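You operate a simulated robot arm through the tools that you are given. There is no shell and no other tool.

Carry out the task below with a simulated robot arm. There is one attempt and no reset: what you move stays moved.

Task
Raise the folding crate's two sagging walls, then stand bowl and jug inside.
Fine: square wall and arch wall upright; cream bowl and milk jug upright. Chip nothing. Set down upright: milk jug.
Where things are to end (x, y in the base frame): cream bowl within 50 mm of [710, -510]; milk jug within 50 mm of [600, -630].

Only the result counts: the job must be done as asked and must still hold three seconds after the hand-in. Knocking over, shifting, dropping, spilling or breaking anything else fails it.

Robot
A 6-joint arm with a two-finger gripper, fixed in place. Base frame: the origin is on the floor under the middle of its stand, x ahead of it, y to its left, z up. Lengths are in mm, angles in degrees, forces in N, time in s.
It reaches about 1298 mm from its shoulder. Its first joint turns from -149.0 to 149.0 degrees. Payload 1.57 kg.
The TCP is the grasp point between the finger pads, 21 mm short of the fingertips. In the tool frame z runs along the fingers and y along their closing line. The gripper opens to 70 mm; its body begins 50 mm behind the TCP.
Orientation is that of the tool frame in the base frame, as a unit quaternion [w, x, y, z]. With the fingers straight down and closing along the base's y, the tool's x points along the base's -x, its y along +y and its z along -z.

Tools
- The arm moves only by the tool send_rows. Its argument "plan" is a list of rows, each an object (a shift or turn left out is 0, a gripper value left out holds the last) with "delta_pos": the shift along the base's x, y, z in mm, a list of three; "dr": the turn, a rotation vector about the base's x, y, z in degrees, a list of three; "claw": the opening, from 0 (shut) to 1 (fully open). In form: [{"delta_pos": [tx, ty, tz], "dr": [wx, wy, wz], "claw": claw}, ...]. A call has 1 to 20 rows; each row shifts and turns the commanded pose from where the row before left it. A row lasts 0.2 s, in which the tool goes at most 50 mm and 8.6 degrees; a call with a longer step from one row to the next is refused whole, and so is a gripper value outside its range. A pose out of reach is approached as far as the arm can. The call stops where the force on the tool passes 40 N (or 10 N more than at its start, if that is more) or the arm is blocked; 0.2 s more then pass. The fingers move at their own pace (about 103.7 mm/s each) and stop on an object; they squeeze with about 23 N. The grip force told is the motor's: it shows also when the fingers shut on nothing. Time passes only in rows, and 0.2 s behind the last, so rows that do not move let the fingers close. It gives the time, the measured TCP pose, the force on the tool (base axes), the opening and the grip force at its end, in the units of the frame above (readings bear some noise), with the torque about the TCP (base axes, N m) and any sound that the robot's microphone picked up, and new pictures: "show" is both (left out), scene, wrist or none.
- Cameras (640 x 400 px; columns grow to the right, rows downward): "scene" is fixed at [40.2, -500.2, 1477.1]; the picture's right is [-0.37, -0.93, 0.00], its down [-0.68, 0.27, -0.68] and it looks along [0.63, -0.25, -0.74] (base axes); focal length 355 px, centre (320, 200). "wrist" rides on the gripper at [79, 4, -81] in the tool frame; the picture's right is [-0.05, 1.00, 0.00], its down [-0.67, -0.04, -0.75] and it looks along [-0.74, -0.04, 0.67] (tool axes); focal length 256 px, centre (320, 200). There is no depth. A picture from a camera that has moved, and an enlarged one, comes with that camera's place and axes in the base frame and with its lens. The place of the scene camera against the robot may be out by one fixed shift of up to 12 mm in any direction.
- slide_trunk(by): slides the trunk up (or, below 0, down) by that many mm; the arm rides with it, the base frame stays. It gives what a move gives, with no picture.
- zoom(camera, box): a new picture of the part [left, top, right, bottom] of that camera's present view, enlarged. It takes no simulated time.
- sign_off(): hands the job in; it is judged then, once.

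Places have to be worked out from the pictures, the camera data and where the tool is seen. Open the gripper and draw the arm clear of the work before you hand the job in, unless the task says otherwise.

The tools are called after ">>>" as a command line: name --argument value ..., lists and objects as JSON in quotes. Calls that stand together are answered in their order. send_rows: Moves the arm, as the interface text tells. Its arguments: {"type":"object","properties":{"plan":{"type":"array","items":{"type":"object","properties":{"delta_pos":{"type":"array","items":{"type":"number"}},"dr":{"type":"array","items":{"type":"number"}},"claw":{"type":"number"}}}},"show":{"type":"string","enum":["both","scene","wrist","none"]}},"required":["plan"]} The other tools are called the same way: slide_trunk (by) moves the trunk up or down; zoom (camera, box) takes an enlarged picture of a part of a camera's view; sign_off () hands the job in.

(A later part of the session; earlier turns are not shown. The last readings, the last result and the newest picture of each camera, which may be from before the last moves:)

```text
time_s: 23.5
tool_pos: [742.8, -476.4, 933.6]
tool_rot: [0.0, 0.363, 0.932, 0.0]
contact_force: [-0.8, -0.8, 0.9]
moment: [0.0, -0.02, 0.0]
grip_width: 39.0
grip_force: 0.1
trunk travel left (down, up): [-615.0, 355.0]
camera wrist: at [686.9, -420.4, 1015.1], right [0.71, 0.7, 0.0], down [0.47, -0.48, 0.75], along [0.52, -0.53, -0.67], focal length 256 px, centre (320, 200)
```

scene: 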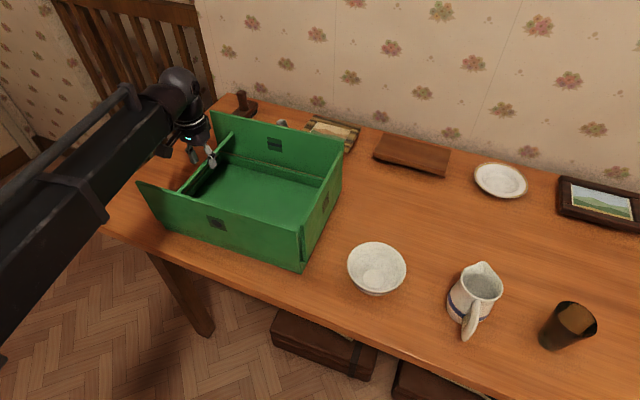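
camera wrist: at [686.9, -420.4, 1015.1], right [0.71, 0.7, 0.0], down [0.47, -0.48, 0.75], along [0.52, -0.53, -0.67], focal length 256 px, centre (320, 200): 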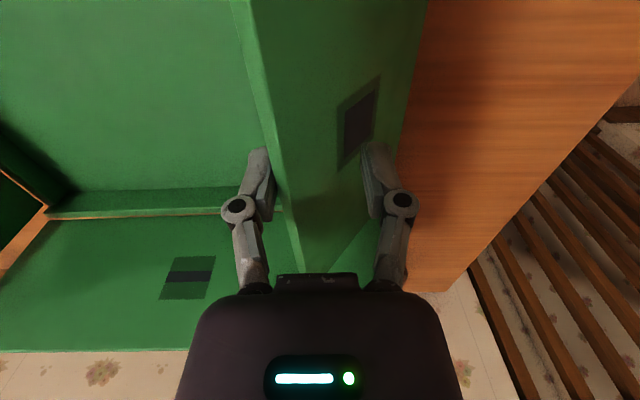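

>>> send_rows --plan '[{"delta_pos": [3.0, 3.3, 0], "claw": 0.45}, {"delta_pos": [3.4, 3.7, 0], "claw": 0.42}, {"delta_pos": [3.7, 4.1, 0], "claw": 0.38}]' --show "both"

>>> zoom --camera "scene" --box '[130, 90, 370, 280]'

```text
time_s: 24.3
tool_pos: [752.7, -465.6, 934.1]
tool_rot: [0.0, 0.363, 0.932, 0.0]
contact_force: [-1.6, 0.2, 1.5]
moment: [0.01, 0.0, 0.02]
grip_width: 27.9
grip_force: 1.0
trunk travel left (down, up): [-615.0, 355.0]
camera wrist: at [697.0, -408.5, 1015.2], right [0.71, 0.7, 0.0], down [0.47, -0.48, 0.75], along [0.52, -0.53, -0.67], focal length 256 px, centre (320, 200)
```

scene: 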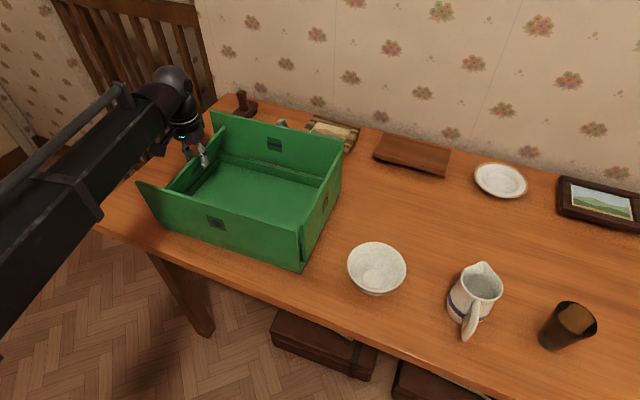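
wrist: 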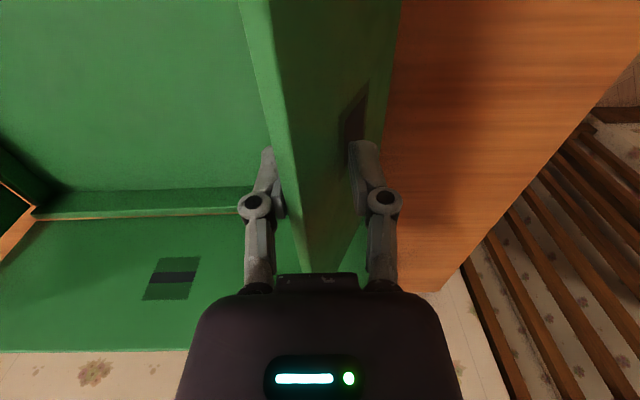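

```text
2.11 times, centred on (250, 185) of scene
camera zoom: at [40.2, -500.2, 1477.1], right [-0.37, -0.93, 0.0], down [-0.68, 0.27, -0.68], along [0.63, -0.25, -0.74], focal length 747 px, centre (467, 232)
```

zoom: 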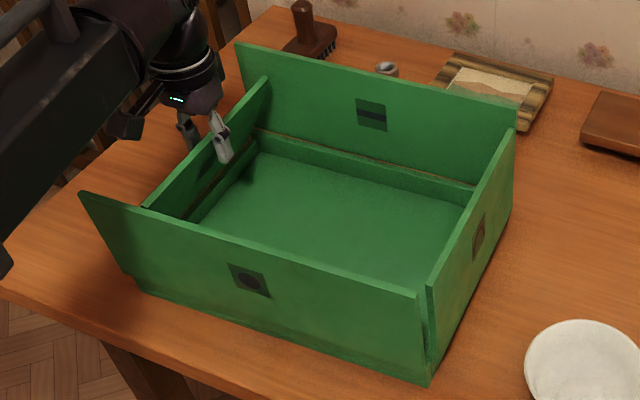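

The crate is still on its original pixels and the wall is rising. I'll continue in small coordinated steps.

>>> send_rows --plan '[{"delta_pos": [3.9, 4.2, 0], "claw": 0.355}, {"delta_pos": [3.9, 4.2, 0], "claw": 0.33}, {"delta_pos": [3.7, 4.1, 0], "claw": 0.3}]' --show "wrist"

>>> slide_trunk --by 2

>>> zoom --camera "scene" --box '[130, 90, 370, 280]'

```text
time_s: 25.1
tool_pos: [764.3, -453.5, 934.1]
tool_rot: [-0.001, 0.363, 0.932, 0.0]
contact_force: [-0.1, -0.1, -0.5]
moment: [0.01, 0.02, 0.01]
grip_width: 21.5
grip_force: 0.6
trunk travel left (down, up): [-615.0, 355.0]
camera wrist: at [708.4, -396.7, 1015.1], right [0.71, 0.7, 0.0], down [0.47, -0.48, 0.75], along [0.52, -0.53, -0.67], focal length 256 px, centre (320, 200)
```

wrist: 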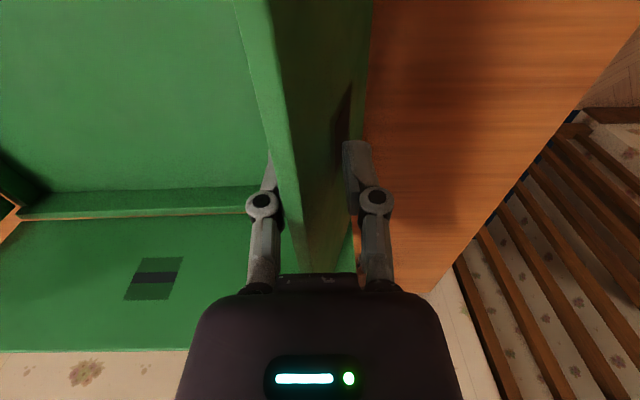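

```text
time_s: 25.6
tool_pos: [763.5, -452.8, 935.4]
tool_rot: [0.001, 0.362, 0.932, -0.001]
contact_force: [0.8, 0.5, 0.8]
moment: [-0.01, 0.0, 0.0]
grip_width: 21.1
grip_force: 0.0
trunk travel left (down, up): [-617.0, 353.0]
```

```text
2.11 times, centred on (250, 185) of scene
camera zoom: at [40.2, -500.2, 1477.1], right [-0.37, -0.93, 0.0], down [-0.68, 0.27, -0.68], along [0.63, -0.25, -0.74], focal length 747 px, centre (467, 232)
```

zoom: 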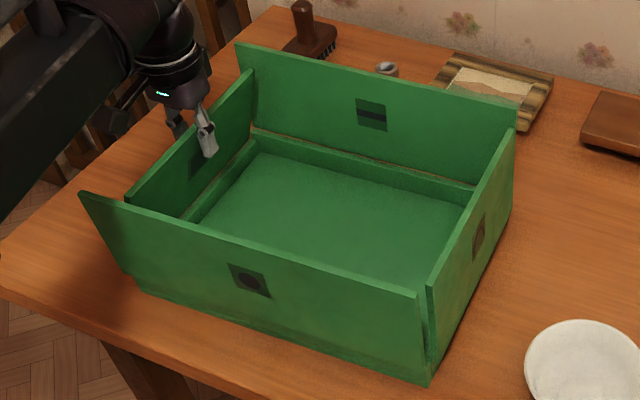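

>>> send_rows --plan '[{"delta_pos": [3.4, 3.7, 0], "claw": 0.27}, {"delta_pos": [3.4, 3.7, 0], "claw": 0.24}, {"delta_pos": [3.4, 3.7, 0], "claw": 0.21}]' --show "wrist"

>>> slide_trunk --by 2

>>> zoom --camera "scene" --box '[130, 90, 370, 280]'

```text
time_s: 26.4
tool_pos: [774.4, -442.4, 935.9]
tool_rot: [0.001, 0.363, 0.932, 0.0]
contact_force: [-1.2, 0.4, -0.8]
moment: [0.02, -0.01, -0.03]
grip_width: 15.2
grip_force: 0.4
trunk travel left (down, up): [-617.0, 353.0]
camera wrist: at [718.5, -385.6, 1017.1], right [0.71, 0.7, 0.0], down [0.47, -0.48, 0.75], along [0.52, -0.53, -0.67], focal length 256 px, centre (320, 200)
```

wrist: 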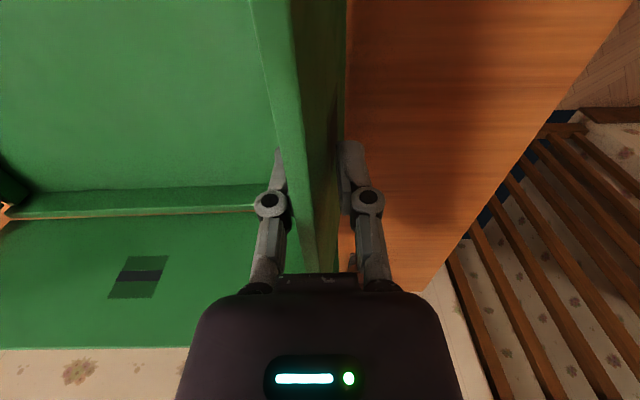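

```text
time_s: 26.9
tool_pos: [774.1, -442.8, 937.3]
tool_rot: [0.0, 0.362, 0.932, 0.0]
contact_force: [-0.3, -0.2, -0.6]
moment: [0.01, 0.0, -0.01]
grip_width: 14.8
grip_force: 0.1
trunk travel left (down, up): [-619.0, 351.0]
```

```text
2.11 times, centred on (250, 185) of scene
camera zoom: at [40.2, -500.2, 1477.1], right [-0.37, -0.93, 0.0], down [-0.68, 0.27, -0.68], along [0.63, -0.25, -0.74], focal length 747 px, centre (467, 232)
```

zoom: 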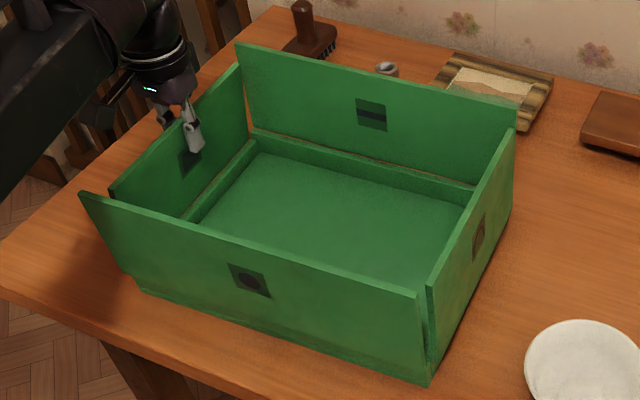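

>>> send_rows --plan '[{"delta_pos": [3.0, 3.3, 0], "claw": 0.18}, {"delta_pos": [3.0, 3.3, 0], "claw": 0.155}, {"delta_pos": [2.5, 2.7, 0], "claw": 0.135}]' --show "wrist"

>>> zoom --camera "scene" --box '[130, 90, 370, 280]'

>>> zoom --camera "wrist" --box '[220, 0, 420, 280]'

```text
time_s: 27.7
tool_pos: [782.1, -433.1, 937.8]
tool_rot: [-0.001, 0.362, 0.932, 0.0]
contact_force: [-0.7, -0.9, -0.6]
moment: [-0.01, -0.02, 0.01]
grip_width: 10.0
grip_force: 0.2
trunk travel left (down, up): [-619.0, 351.0]
camera wrist: at [727.1, -376.4, 1019.1], right [0.71, 0.7, 0.0], down [0.47, -0.48, 0.75], along [0.52, -0.53, -0.67], focal length 256 px, centre (320, 200)
```

wrist: 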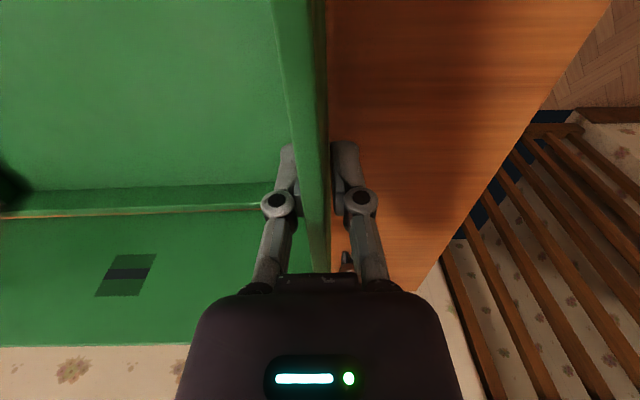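

```text
2.11 times, centred on (250, 185) of scene
camera zoom: at [40.2, -500.2, 1477.1], right [-0.37, -0.93, 0.0], down [-0.68, 0.27, -0.68], along [0.63, -0.25, -0.74], focal length 747 px, centre (467, 232)
```

zoom: 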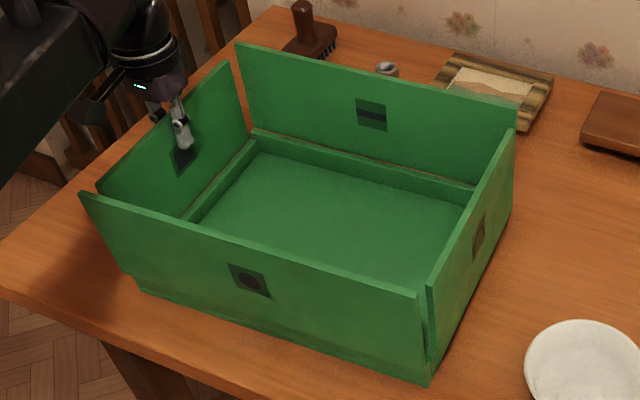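

```text
1.43 times, centred on (320, 140) of wrist
camera zoom: at [727.1, -376.4, 1019.1], right [0.71, 0.7, 0.0], down [0.47, -0.48, 0.75], along [0.52, -0.53, -0.67], focal length 366 px, centre (320, 286)
```

zoom: 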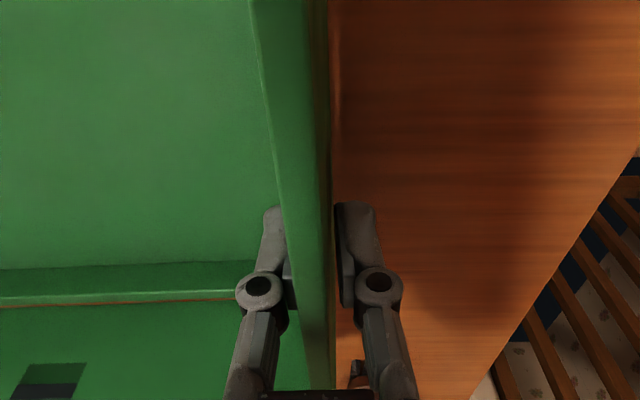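

The crate is unmoved, and the square wall is upright and nearly free between the pads. I'll close fully for a moment to align it with the vertical pads, then check.

>>> send_rows --plan '[{"delta_pos": [1.0, 1.1, 0], "claw": 0.12}, {"delta_pos": [0, 0, 0], "claw": 0.1}, {"delta_pos": [0, 0, 0], "claw": 0.05}, {"delta_pos": [0, 0, 0], "claw": 0.05}]' --show "wrist"

>>> zoom --camera "scene" --box '[130, 90, 370, 280]'

```text
time_s: 28.7
tool_pos: [782.7, -432.4, 936.6]
tool_rot: [0.0, 0.363, 0.932, 0.0]
contact_force: [0.2, -0.4, -0.6]
moment: [-0.07, -0.02, 0.02]
grip_width: 8.0
grip_force: 23.5
trunk travel left (down, up): [-619.0, 351.0]
camera wrist: at [728.2, -375.1, 1019.1], right [0.71, 0.7, 0.0], down [0.47, -0.48, 0.75], along [0.52, -0.53, -0.67], focal length 256 px, centre (320, 200)
```

wrist: 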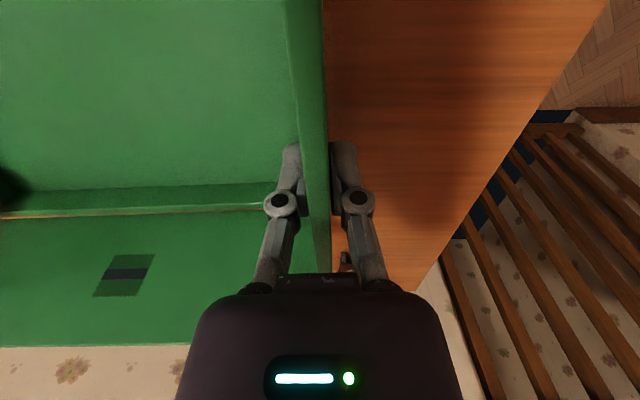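

```text
2.11 times, centred on (250, 185) of scene
camera zoom: at [40.2, -500.2, 1477.1], right [-0.37, -0.93, 0.0], down [-0.68, 0.27, -0.68], along [0.63, -0.25, -0.74], focal length 747 px, centre (467, 232)
```

zoom: 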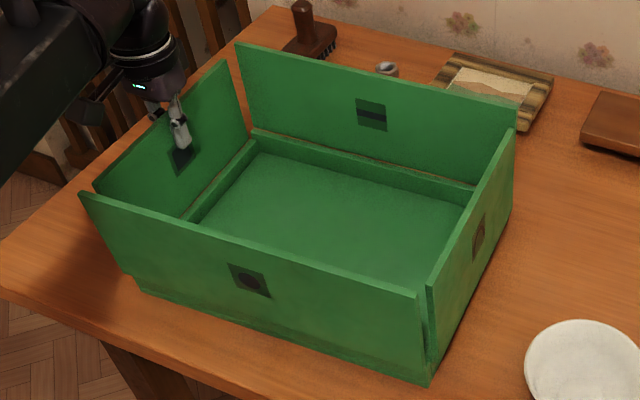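

The square wall is clamped vertical at 8 mm width with negligible net force, and the crate hasn't shifted. I'll open and lift off.

>>> send_rows --plan '[{"delta_pos": [0, 0, 0], "claw": 0.2}, {"delta_pos": [0, 0, 0], "claw": 0.5}, {"delta_pos": [0, 0, 0], "claw": 0.5}]' --show "none"

>>> slide_trunk --by 120

>>> send_rows --plan '[{"delta_pos": [0, 0, 0]}]' --show "both"

>>> zoom --camera "scene" --box '[130, 90, 370, 280]'

```text
time_s: 29.5
tool_pos: [783.0, -431.6, 937.6]
tool_rot: [0.0, 0.363, 0.932, 0.0]
contact_force: [-0.3, -0.2, -0.1]
moment: [0.01, 0.02, -0.01]
grip_width: 34.8
grip_force: 0.1
trunk travel left (down, up): [-619.0, 351.0]
```

```text
time_s: 31.0
tool_pos: [783.4, -431.5, 1057.1]
tool_rot: [0.0, 0.362, 0.932, 0.001]
contact_force: [0.7, -0.3, 0.3]
moment: [0.01, -0.06, 0.03]
grip_width: 35.0
grip_force: 0.1
trunk travel left (down, up): [-739.0, 231.0]
```

```text
time_s: 31.4
tool_pos: [783.7, -432.2, 1056.8]
tool_rot: [-0.001, 0.362, 0.932, 0.0]
contact_force: [-0.7, -0.2, -0.9]
moment: [-0.01, 0.04, 0.02]
grip_width: 35.1
grip_force: 0.1
trunk travel left (down, up): [-739.0, 231.0]
camera wrist: at [728.1, -375.1, 1139.1], right [0.71, 0.7, 0.0], down [0.47, -0.48, 0.75], along [0.52, -0.53, -0.67], focal length 256 px, centre (320, 200)
```

scene: 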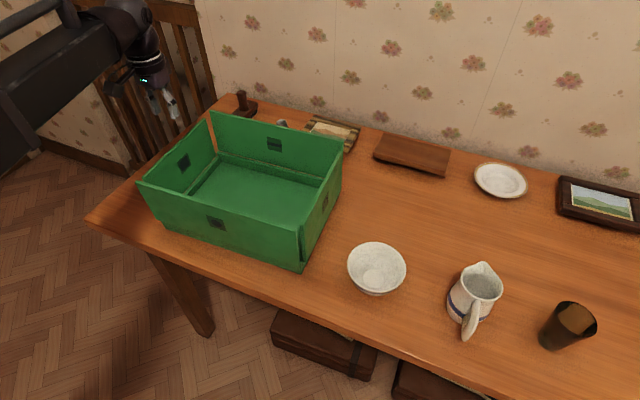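
wrist: 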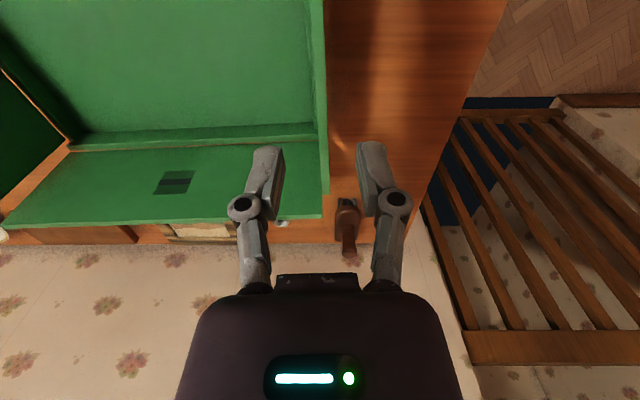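

```text
2.11 times, centred on (250, 185) of scene
camera zoom: at [40.2, -500.2, 1477.1], right [-0.37, -0.93, 0.0], down [-0.68, 0.27, -0.68], along [0.63, -0.25, -0.74], focal length 747 px, centre (467, 232)
```

zoom: 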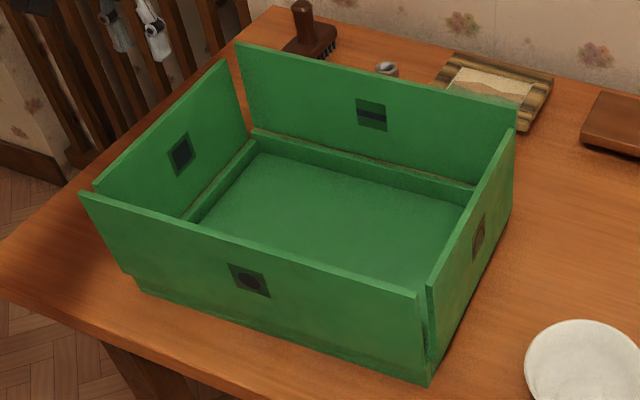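

Both walls now stand by themselves and the crate is where it started. Next is the bowl, near (360, -740) by triangulation, with the jug near (225, -885). I'll move to a viewpoint in front of them.

>>> send_rows --plan '[{"delta_pos": [-46, -10, 0]}, {"delta_pos": [-46, -10, 0]}, {"delta_pos": [-46, -10, 0]}, {"delta_pos": [-46, -10, 0]}, {"delta_pos": [-46, -10, 0]}, {"delta_pos": [-46, -10, 0]}, {"delta_pos": [-46, -10, 0]}, {"delta_pos": [-46, -10, 0]}, {"delta_pos": [-46, -10, 0]}, {"delta_pos": [-46, -10, 0]}, {"delta_pos": [-46, -10, 0]}, {"delta_pos": [-46, -13, 0]}, {"delta_pos": [-46, -13, 0]}]' --show "both"

```text
time_s: 34.2
tool_pos: [185.1, -566.8, 1057.4]
tool_rot: [0.0, 0.363, 0.932, -0.001]
contact_force: [-0.4, -0.8, -0.5]
moment: [0.01, -0.02, 0.02]
grip_width: 34.9
grip_force: 0.0
trunk travel left (down, up): [-739.0, 231.0]
camera wrist: at [129.8, -510.7, 1139.1], right [0.71, 0.7, 0.0], down [0.47, -0.48, 0.75], along [0.52, -0.53, -0.67], focal length 256 px, centre (320, 200)
```

scene: 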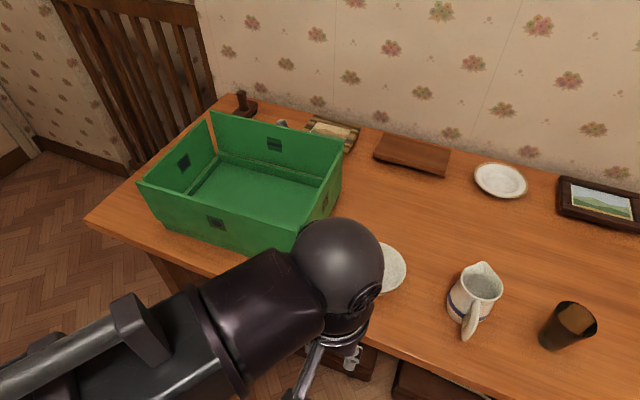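
wrist: 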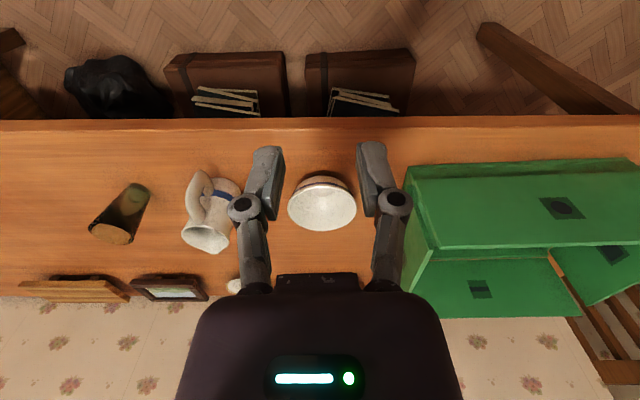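

>>> zoom --camera "wrist" --box '[260, 150, 380, 250]'

>>> zoom --camera "wrist" --box '[80, 150, 260, 270]'

```text
4.00 times, centred on (320, 200) of wrist
camera zoom: at [129.8, -510.7, 1139.1], right [0.71, 0.7, 0.0], down [0.47, -0.48, 0.75], along [0.52, -0.53, -0.67], focal length 1024 px, centre (320, 200)
```

zoom: 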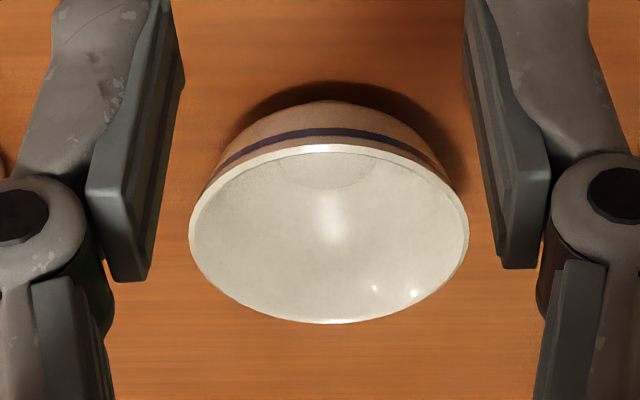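

```text
3.33 times, centred on (170, 210) of wrist
camera zoom: at [129.8, -510.7, 1139.1], right [0.71, 0.7, 0.0], down [0.47, -0.48, 0.75], along [0.52, -0.53, -0.67], focal length 853 px, centre (820, 167)
```

zoom: 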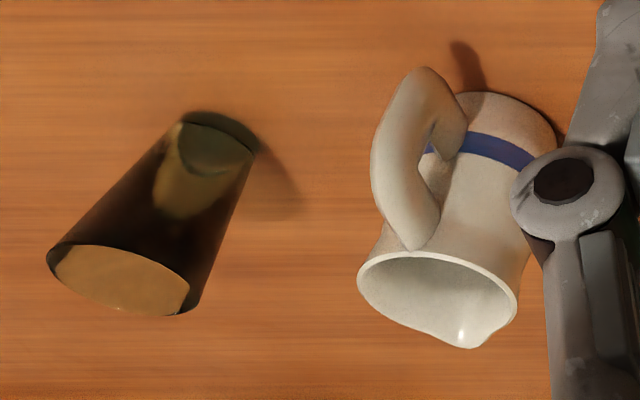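

The bowl is round-sided with a rim about 120 mm across at z≈854, centred near (369, -749). I want to match the wall's slope, so I'll test here in free space whether the wrist can tilt.

>>> send_rows --plan '[{"delta_pos": [0, 0, 1.8], "dr": [5.9, -5.4, 0]}]' --show "none"

```text
time_s: 34.6
tool_pos: [185.4, -568.0, 1059.9]
tool_rot: [0.026, 0.361, 0.93, 0.066]
contact_force: [0.5, 0.2, 0.0]
moment: [-0.01, -0.01, -0.01]
grip_width: 35.1
grip_force: 0.0
trunk travel left (down, up): [-739.0, 231.0]
```

Tilting works when z is matched. I'll tilt a bit further, to about 13° along the bowl wall's slope, and move above the bowl's -u rim with the gripper at about 52 mm.

>>> send_rows --plan '[{"delta_pos": [0, 0, 3.0], "dr": [3.7, -3.4, 0], "claw": 0.75}, {"delta_pos": [24.2, -37.4, 0]}, {"delta_pos": [24.2, -37.4, 0]}, {"delta_pos": [24.2, -37.4, 0]}, {"delta_pos": [24.2, -37.4, 0]}, {"delta_pos": [24.2, -37.4, 0]}, {"delta_pos": [24.2, -37.4, 0]}]' --show "both"

```text
time_s: 36.2
tool_pos: [332.3, -793.6, 1060.9]
tool_rot: [0.041, 0.36, 0.926, 0.106]
contact_force: [-0.5, -0.5, 0.1]
moment: [0.01, 0.01, 0.03]
grip_width: 52.2
grip_force: 0.1
trunk travel left (down, up): [-739.0, 231.0]
camera wrist: at [264.5, -750.2, 1142.2], right [0.7, 0.68, 0.23], down [0.35, -0.6, 0.72], along [0.62, -0.42, -0.66], focal length 256 px, centre (320, 200)
```

scene: 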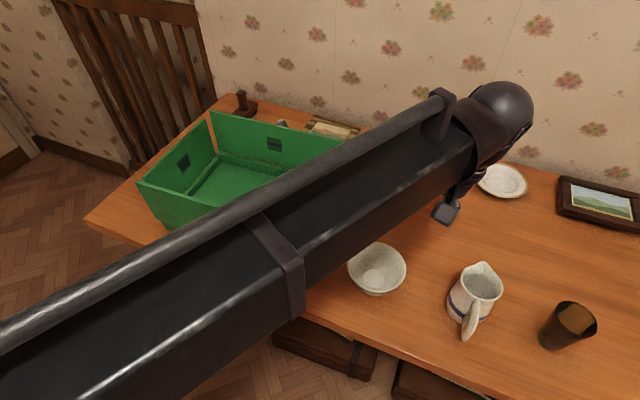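
wrist: 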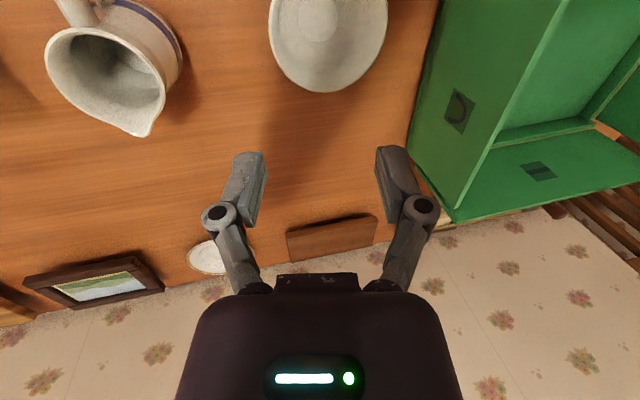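

The bowl's rim projects to a centre at u≈-301, n≈780 with radius 60, so the tool sits right above its -u rim. I'll lower in two stages and check before the fingers reach the rim.

>>> slide_trunk --by -150

>>> send_rows --plan '[{"delta_pos": [0, 0, 0]}]' --show "both"

```text
time_s: 38.0
tool_pos: [331.2, -792.3, 912.3]
tool_rot: [0.041, 0.36, 0.926, 0.105]
contact_force: [-0.3, 0.3, -0.1]
moment: [0.0, -0.01, 0.02]
grip_width: 52.8
grip_force: 0.1
trunk travel left (down, up): [-589.0, 381.0]
```

```text
time_s: 38.4
tool_pos: [331.1, -792.0, 912.6]
tool_rot: [0.041, 0.36, 0.926, 0.105]
contact_force: [-0.1, -0.7, -0.2]
moment: [-0.04, 0.03, -0.01]
grip_width: 52.5
grip_force: 0.0
trunk travel left (down, up): [-589.0, 381.0]
camera wrist: at [263.6, -749.0, 992.8], right [0.7, 0.68, 0.22], down [0.35, -0.6, 0.72], along [0.62, -0.42, -0.66], focal length 256 px, centre (320, 200)
```

scene: 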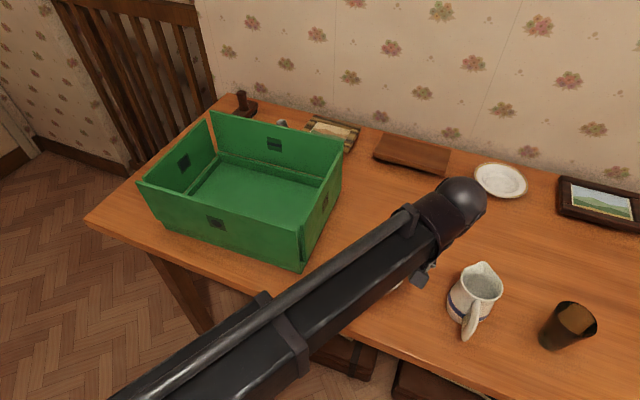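
wrist: 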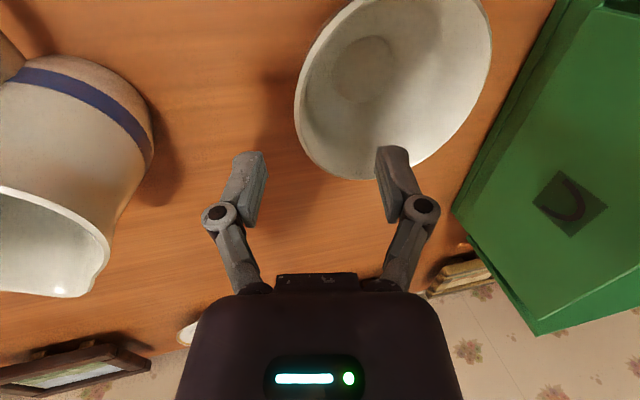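

Projecting the rim point into this view lands exactly on the visible rim between the fingers. I'll lower the final 55 mm.

>>> slide_trunk --by -55

>>> send_rows --plan '[{"delta_pos": [0, 0, 0]}]' --show "both"

>>> zoom --camera "wrist" --box '[180, 60, 460, 280]'

```text
time_s: 39.4
tool_pos: [331.2, -792.3, 856.3]
tool_rot: [0.041, 0.359, 0.926, 0.105]
contact_force: [-0.4, 0.1, 0.3]
moment: [-0.01, 0.03, -0.01]
grip_width: 52.7
grip_force: 0.1
trunk travel left (down, up): [-534.0, 436.0]
```

```text
time_s: 39.8
tool_pos: [331.1, -793.2, 857.4]
tool_rot: [0.041, 0.361, 0.926, 0.106]
contact_force: [-0.9, 0.1, 0.0]
moment: [-0.02, -0.01, -0.01]
grip_width: 52.8
grip_force: 0.1
trunk travel left (down, up): [-534.0, 436.0]
camera wrist: at [263.6, -749.0, 937.8], right [0.7, 0.68, 0.22], down [0.35, -0.6, 0.72], along [0.62, -0.42, -0.66], focal length 256 px, centre (320, 200)
```

scene: 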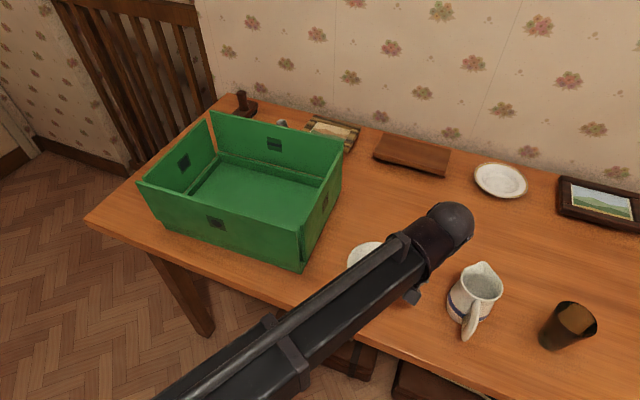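
wrist: 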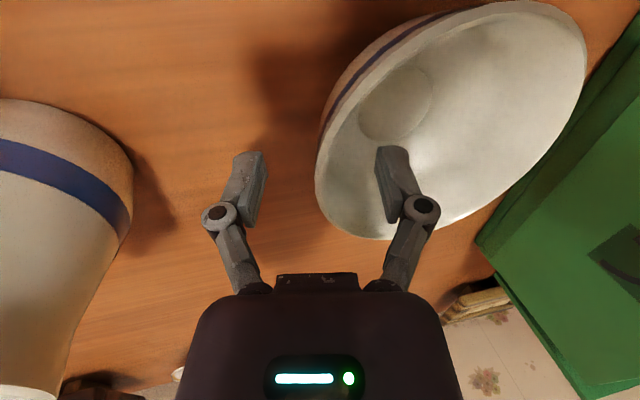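

```text
1.82 times, centred on (320, 170) of wrist
camera zoom: at [263.6, -749.0, 937.8], right [0.7, 0.68, 0.22], down [0.35, -0.6, 0.72], along [0.62, -0.42, -0.66], focal length 465 px, centre (320, 254)
```

zoom: 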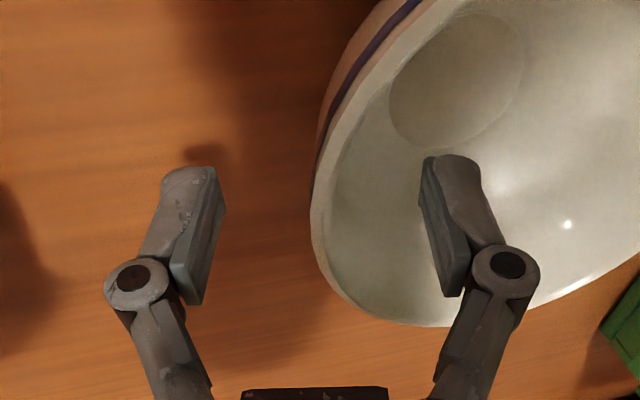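

The rim is centred between the pads with the inner finger well inside the bowl. I'll close gently in small steps.

>>> send_rows --plan '[{"claw": 0.6}, {"claw": 0.5}, {"claw": 0.4}, {"claw": 0.32}, {"claw": 0.25}, {"claw": 0.2}, {"claw": 0.15}]' --show "wrist"

```text
time_s: 41.4
tool_pos: [332.2, -792.7, 858.7]
tool_rot: [0.042, 0.36, 0.926, 0.105]
contact_force: [3.9, 1.4, 12.1]
moment: [0.41, -0.36, -0.08]
grip_width: 14.5
grip_force: 23.1
trunk travel left (down, up): [-534.0, 436.0]
camera wrist: at [264.0, -748.0, 938.7], right [0.7, 0.68, 0.23], down [0.35, -0.6, 0.72], along [0.62, -0.42, -0.66], focal length 256 px, centre (320, 200)
```

wrist: 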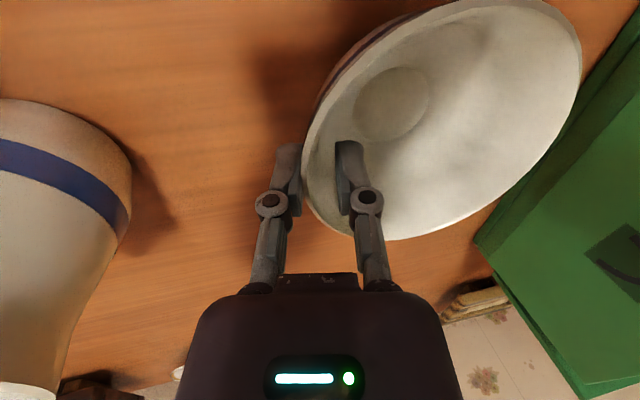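

The grip closed at 14.5 mm with a 0.5 N·m couple, so the bowl wall slopes more than my 13° tilt. I'll open, tilt about 10° more to match the wall, and regrip.

>>> send_rows --plan '[{"claw": 0.35}, {"claw": 0.6}, {"claw": 0.6}, {"delta_pos": [0, 0, 4.3], "dr": [3.69, -3.38, 0]}, {"delta_pos": [0, 0, 5.7], "dr": [3.69, -3.38, 0]}]' --show "both"

>>> zoom --camera "wrist" --box '[180, 60, 460, 280]'

```text
time_s: 42.5
tool_pos: [331.7, -792.8, 867.1]
tool_rot: [0.073, 0.355, 0.913, 0.186]
contact_force: [0.4, -0.1, -0.5]
moment: [-0.02, 0.0, 0.01]
grip_width: 42.2
grip_force: 0.0
trunk travel left (down, up): [-534.0, 436.0]
camera wrist: at [254.2, -759.2, 944.1], right [0.66, 0.64, 0.39], down [0.27, -0.69, 0.67], along [0.7, -0.34, -0.63], focal length 256 px, centre (320, 200)
```

scene: 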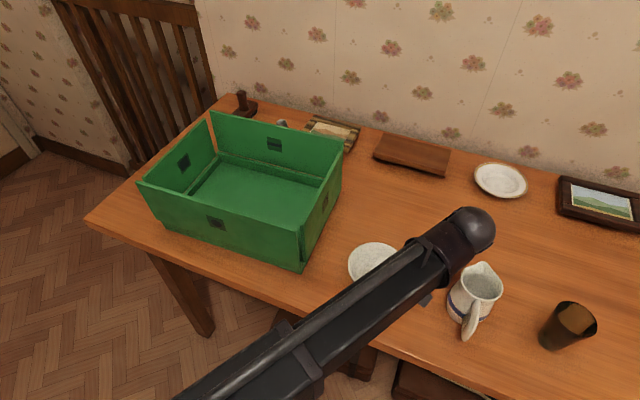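
wrist: 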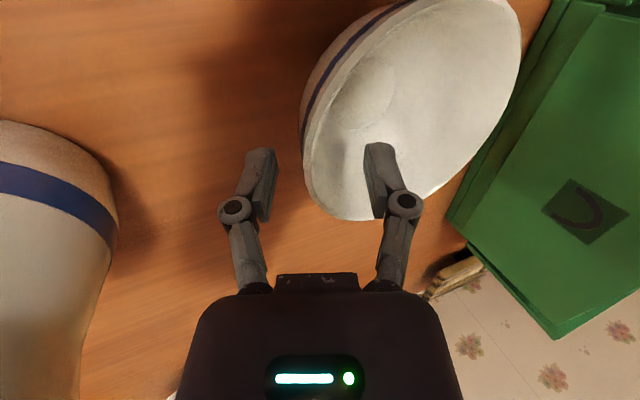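

```text
1.82 times, centred on (320, 170) of wrist
camera zoom: at [254.2, -759.2, 944.1], right [0.66, 0.64, 0.39], down [0.27, -0.69, 0.67], along [0.7, -0.34, -0.63], focal length 465 px, centre (320, 254)
```

zoom: 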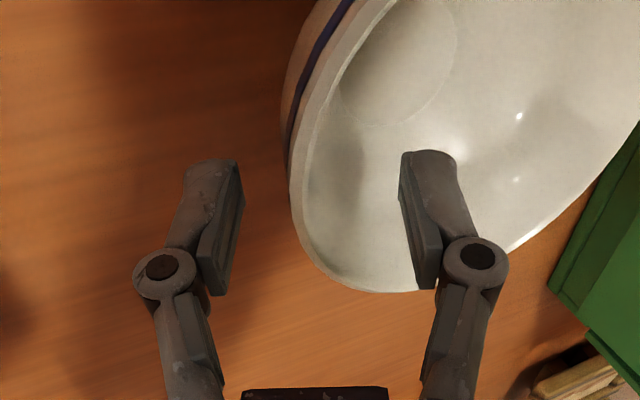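

The wrist now tilts 23° and the rim sits about 5 mm toward -u relative to the tool axis. I'll shift by 2.5 mm, lower 8 mm, and close gently again.

>>> send_rows --plan '[{"delta_pos": [-1.6, -1.8, 0]}]' --show "none"

>>> slide_trunk --by -8

>>> send_rows --plan '[{"claw": 0.5}, {"claw": 0.4}, {"claw": 0.32}, {"claw": 0.25}, {"claw": 0.2}, {"claw": 0.15}, {"claw": 0.1}, {"claw": 0.1}]' --show "wrist"

```text
time_s: 43.0
tool_pos: [329.8, -793.4, 867.2]
tool_rot: [0.072, 0.355, 0.913, 0.186]
contact_force: [0.1, -0.4, 0.5]
moment: [-0.01, -0.03, 0.0]
grip_width: 42.3
grip_force: 0.1
trunk travel left (down, up): [-534.0, 436.0]
```

```text
time_s: 43.5
tool_pos: [330.7, -794.0, 859.1]
tool_rot: [0.072, 0.356, 0.913, 0.186]
contact_force: [-0.9, -0.5, 0.1]
moment: [-0.01, 0.0, 0.0]
grip_width: 41.9
grip_force: 0.1
trunk travel left (down, up): [-526.0, 444.0]
```

```text
time_s: 45.3
tool_pos: [329.5, -792.5, 859.8]
tool_rot: [0.074, 0.354, 0.913, 0.186]
contact_force: [5.2, 2.0, 9.6]
moment: [0.4, -0.28, -0.12]
grip_width: 9.7
grip_force: 23.1
trunk travel left (down, up): [-526.0, 444.0]
camera wrist: at [253.0, -759.9, 936.9], right [0.66, 0.64, 0.39], down [0.27, -0.69, 0.67], along [0.7, -0.34, -0.63], focal length 256 px, centre (320, 200)
```

wrist: 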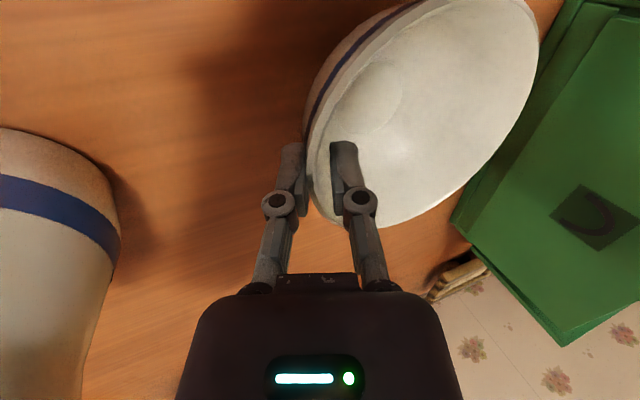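

The grip width is now 9.7 mm at 23 N. The remaining mismatch just means the bowl will hang slightly tilted once lifted, and it settles flat again when lowered to the same height. I'll lift a little first and check.

>>> slide_trunk --by 12

>>> send_rows --plan '[{"claw": 0.0}]' --show "both"

```text
time_s: 45.9
tool_pos: [329.3, -794.4, 870.8]
tool_rot: [0.073, 0.356, 0.913, 0.186]
contact_force: [-0.4, -0.8, 0.9]
moment: [-0.02, 0.0, 0.01]
grip_width: 7.5
grip_force: 0.2
trunk travel left (down, up): [-538.0, 432.0]
```

```text
time_s: 46.3
tool_pos: [329.4, -793.9, 871.1]
tool_rot: [0.073, 0.356, 0.913, 0.186]
contact_force: [-0.1, -1.2, -1.4]
moment: [-0.05, 0.01, 0.01]
grip_width: 6.9
grip_force: 22.6
trunk travel left (down, up): [-538.0, 432.0]
camera wrist: at [252.7, -760.9, 948.0], right [0.66, 0.64, 0.39], down [0.27, -0.69, 0.67], along [0.7, -0.34, -0.63], focal length 256 px, centre (320, 200)
```

scene: 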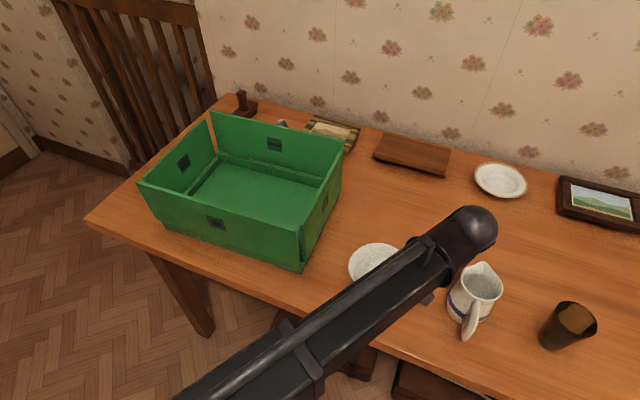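
wrist: 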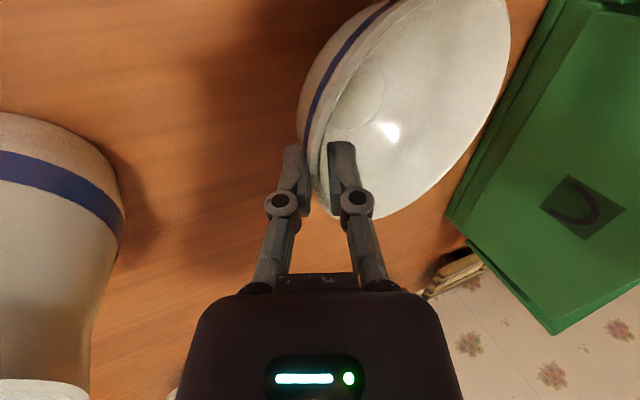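

>>> zoom --camera "wrist" --box '[220, 60, 460, 260]'

>>> zoom --camera "scene" --box '[320, 200, 480, 320]'

```text
2.00 times, centred on (340, 160) of wrist
camera zoom: at [252.7, -760.9, 948.0], right [0.66, 0.64, 0.39], down [0.27, -0.69, 0.67], along [0.7, -0.34, -0.63], focal length 512 px, centre (280, 280)
```

zoom: 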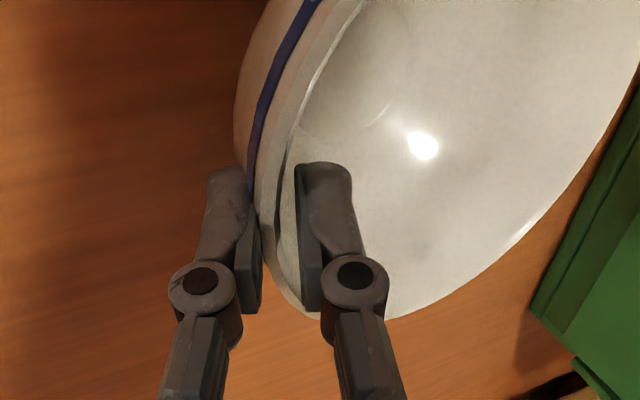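

```text
3.33 times, centred on (400, 260) of scene
camera zoom: at [40.2, -500.2, 1477.1], right [-0.37, -0.93, 0.0], down [-0.68, 0.27, -0.68], along [0.63, -0.25, -0.74], focal length 1182 px, centre (53, 0)
```

zoom: 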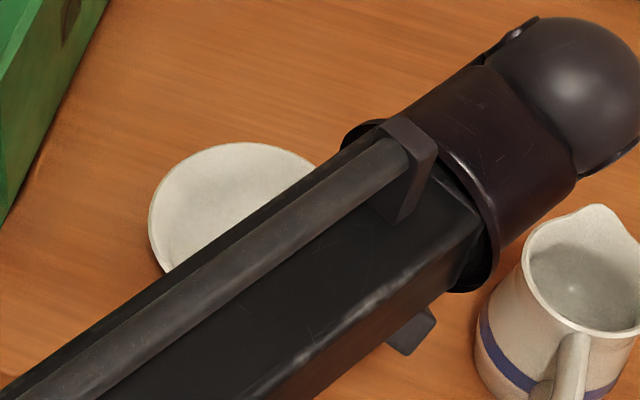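

The bowl has rotated to fit flush between the pads, which hold it firmly at 6.9 mm and 23 N. I'll lift further in stages.

>>> slide_trunk --by 30

>>> send_rows --plan '[{"claw": 0.0}]' --show "both"

>>> zoom --camera "wrist" --box '[220, 60, 460, 260]'

```text
time_s: 47.1
tool_pos: [329.1, -794.4, 901.6]
tool_rot: [0.073, 0.355, 0.913, 0.186]
contact_force: [-0.4, 0.2, -1.6]
moment: [-0.1, 0.09, 0.01]
grip_width: 7.2
grip_force: 23.3
trunk travel left (down, up): [-568.0, 402.0]
```

```text
time_s: 47.5
tool_pos: [329.0, -794.6, 900.6]
tool_rot: [0.072, 0.354, 0.914, 0.186]
contact_force: [0.2, -0.1, -1.6]
moment: [-0.11, 0.09, 0.05]
grip_width: 7.2
grip_force: 23.5
trunk travel left (down, up): [-568.0, 402.0]
camera wrist: at [252.7, -760.9, 977.9], right [0.66, 0.64, 0.39], down [0.27, -0.69, 0.67], along [0.7, -0.34, -0.63], focal length 256 px, centre (320, 200)
```

scene: 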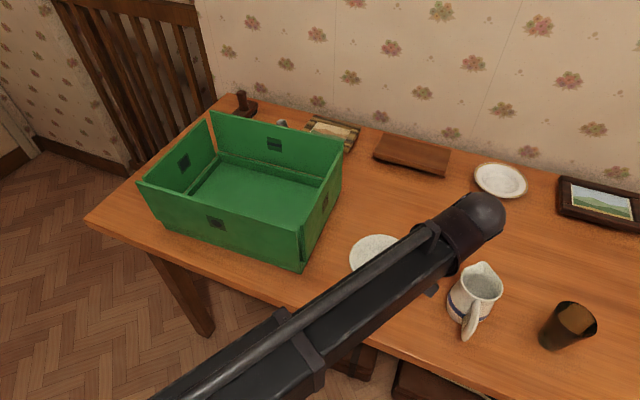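
wrist: 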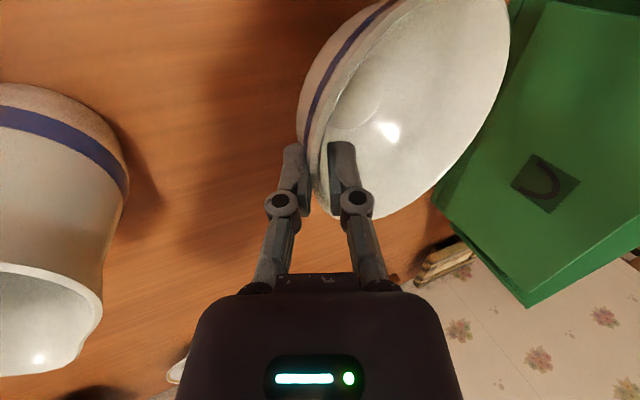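

```text
2.00 times, centred on (340, 160) of wrist
camera zoom: at [252.7, -760.9, 977.9], right [0.66, 0.64, 0.39], down [0.27, -0.69, 0.67], along [0.7, -0.34, -0.63], focal length 512 px, centre (280, 280)
```

zoom: 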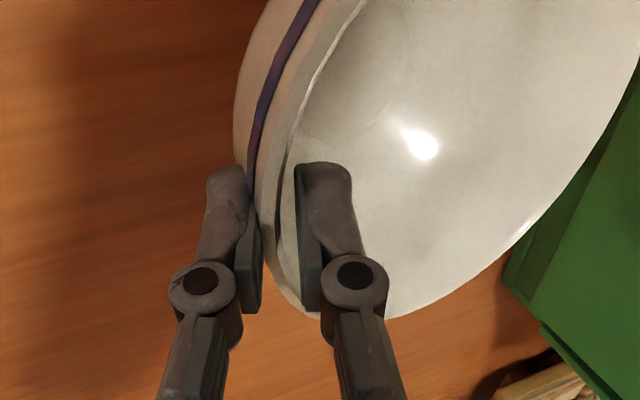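

The bowl hangs securely (about 1.6 N weight). I'll raise it well above the crate walls (967 mm) and carry it over to its slot.

>>> slide_trunk --by 195

>>> send_rows --plan '[{"delta_pos": [20, 14.3, 0]}, {"delta_pos": [31, 22.3, 0]}, {"delta_pos": [31, 22.3, 0]}, {"delta_pos": [31, 22.3, 0]}, {"delta_pos": [31, 22.3, 0]}, {"delta_pos": [31, 22.3, 0]}, {"delta_pos": [31, 22.3, 0]}, {"delta_pos": [31, 22.3, 0]}, {"delta_pos": [31, 22.3, 0]}, {"delta_pos": [31, 22.3, 0]}, {"delta_pos": [26, 18.7, 0]}, {"delta_pos": [19.5, 14, 0]}]' --show "both"

```text
time_s: 49.6
tool_pos: [329.6, -794.6, 1096.3]
tool_rot: [0.072, 0.355, 0.913, 0.186]
contact_force: [0.5, 0.2, -2.2]
moment: [-0.08, 0.05, -0.03]
grip_width: 7.4
grip_force: 23.2
trunk travel left (down, up): [-763.0, 207.0]
```

```text
time_s: 52.2
tool_pos: [675.4, -546.2, 1095.4]
tool_rot: [0.072, 0.355, 0.913, 0.185]
contact_force: [0.5, -0.2, -1.2]
moment: [-0.1, 0.12, 0.01]
grip_width: 7.0
grip_force: 22.7
trunk travel left (down, up): [-763.0, 207.0]
camera wrist: at [598.6, -512.6, 1172.9], right [0.66, 0.64, 0.39], down [0.27, -0.69, 0.67], along [0.7, -0.34, -0.63], focal length 256 px, centre (320, 200)
```

scene: 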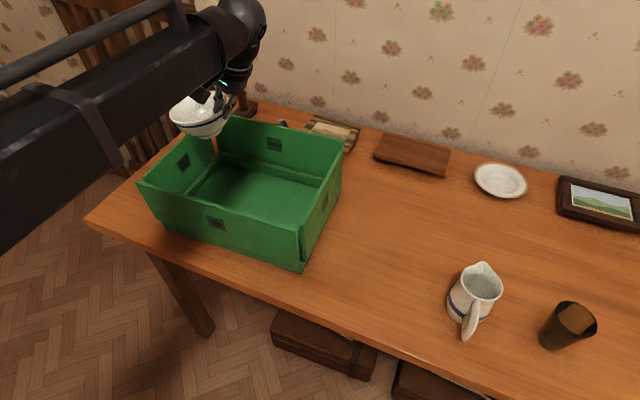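
wrist: 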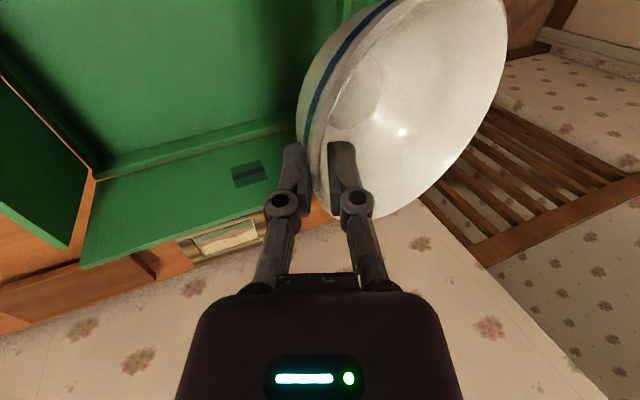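

The bowl hangs over its slot (tool at u≈54, n≈867) with room to the square wall. I'll lower it partway and check forearm and wall clearance.

>>> slide_trunk --by -110

>>> send_rows --plan '[{"delta_pos": [0, 0, 0]}]' --show "both"

>>> zoom --camera "scene" --box '[120, 60, 360, 280]'

```text
time_s: 53.6
tool_pos: [674.6, -545.8, 987.2]
tool_rot: [0.072, 0.355, 0.913, 0.187]
contact_force: [0.0, -0.3, -2.1]
moment: [-0.06, 0.05, -0.01]
grip_width: 7.2
grip_force: 23.0
trunk travel left (down, up): [-653.0, 317.0]
```

```text
time_s: 54.0
tool_pos: [675.2, -547.3, 986.8]
tool_rot: [0.072, 0.355, 0.913, 0.186]
contact_force: [-0.5, -0.9, -2.7]
moment: [-0.07, 0.04, 0.01]
grip_width: 7.2
grip_force: 22.5
trunk travel left (down, up): [-653.0, 317.0]
camera wrist: at [597.8, -513.1, 1063.1], right [0.66, 0.64, 0.39], down [0.27, -0.69, 0.67], along [0.7, -0.34, -0.63], focal length 256 px, centre (320, 200)
```

scene: 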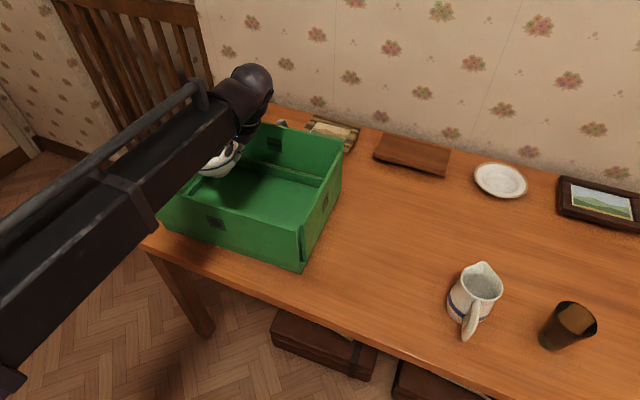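
wrist: 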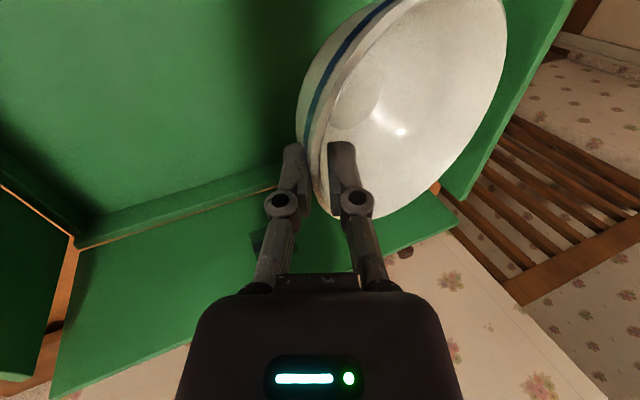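

```text
1.82 times, centred on (240, 170) of scene
camera zoom: at [40.2, -500.2, 1477.1], right [-0.37, -0.93, 0.0], down [-0.68, 0.27, -0.68], along [0.63, -0.25, -0.74], focal length 645 px, centre (466, 254)
```

zoom: 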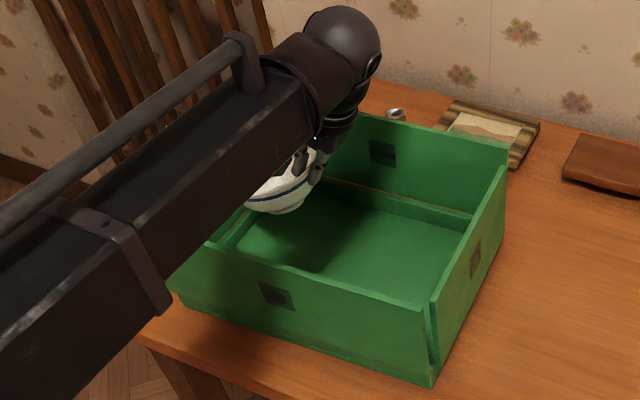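

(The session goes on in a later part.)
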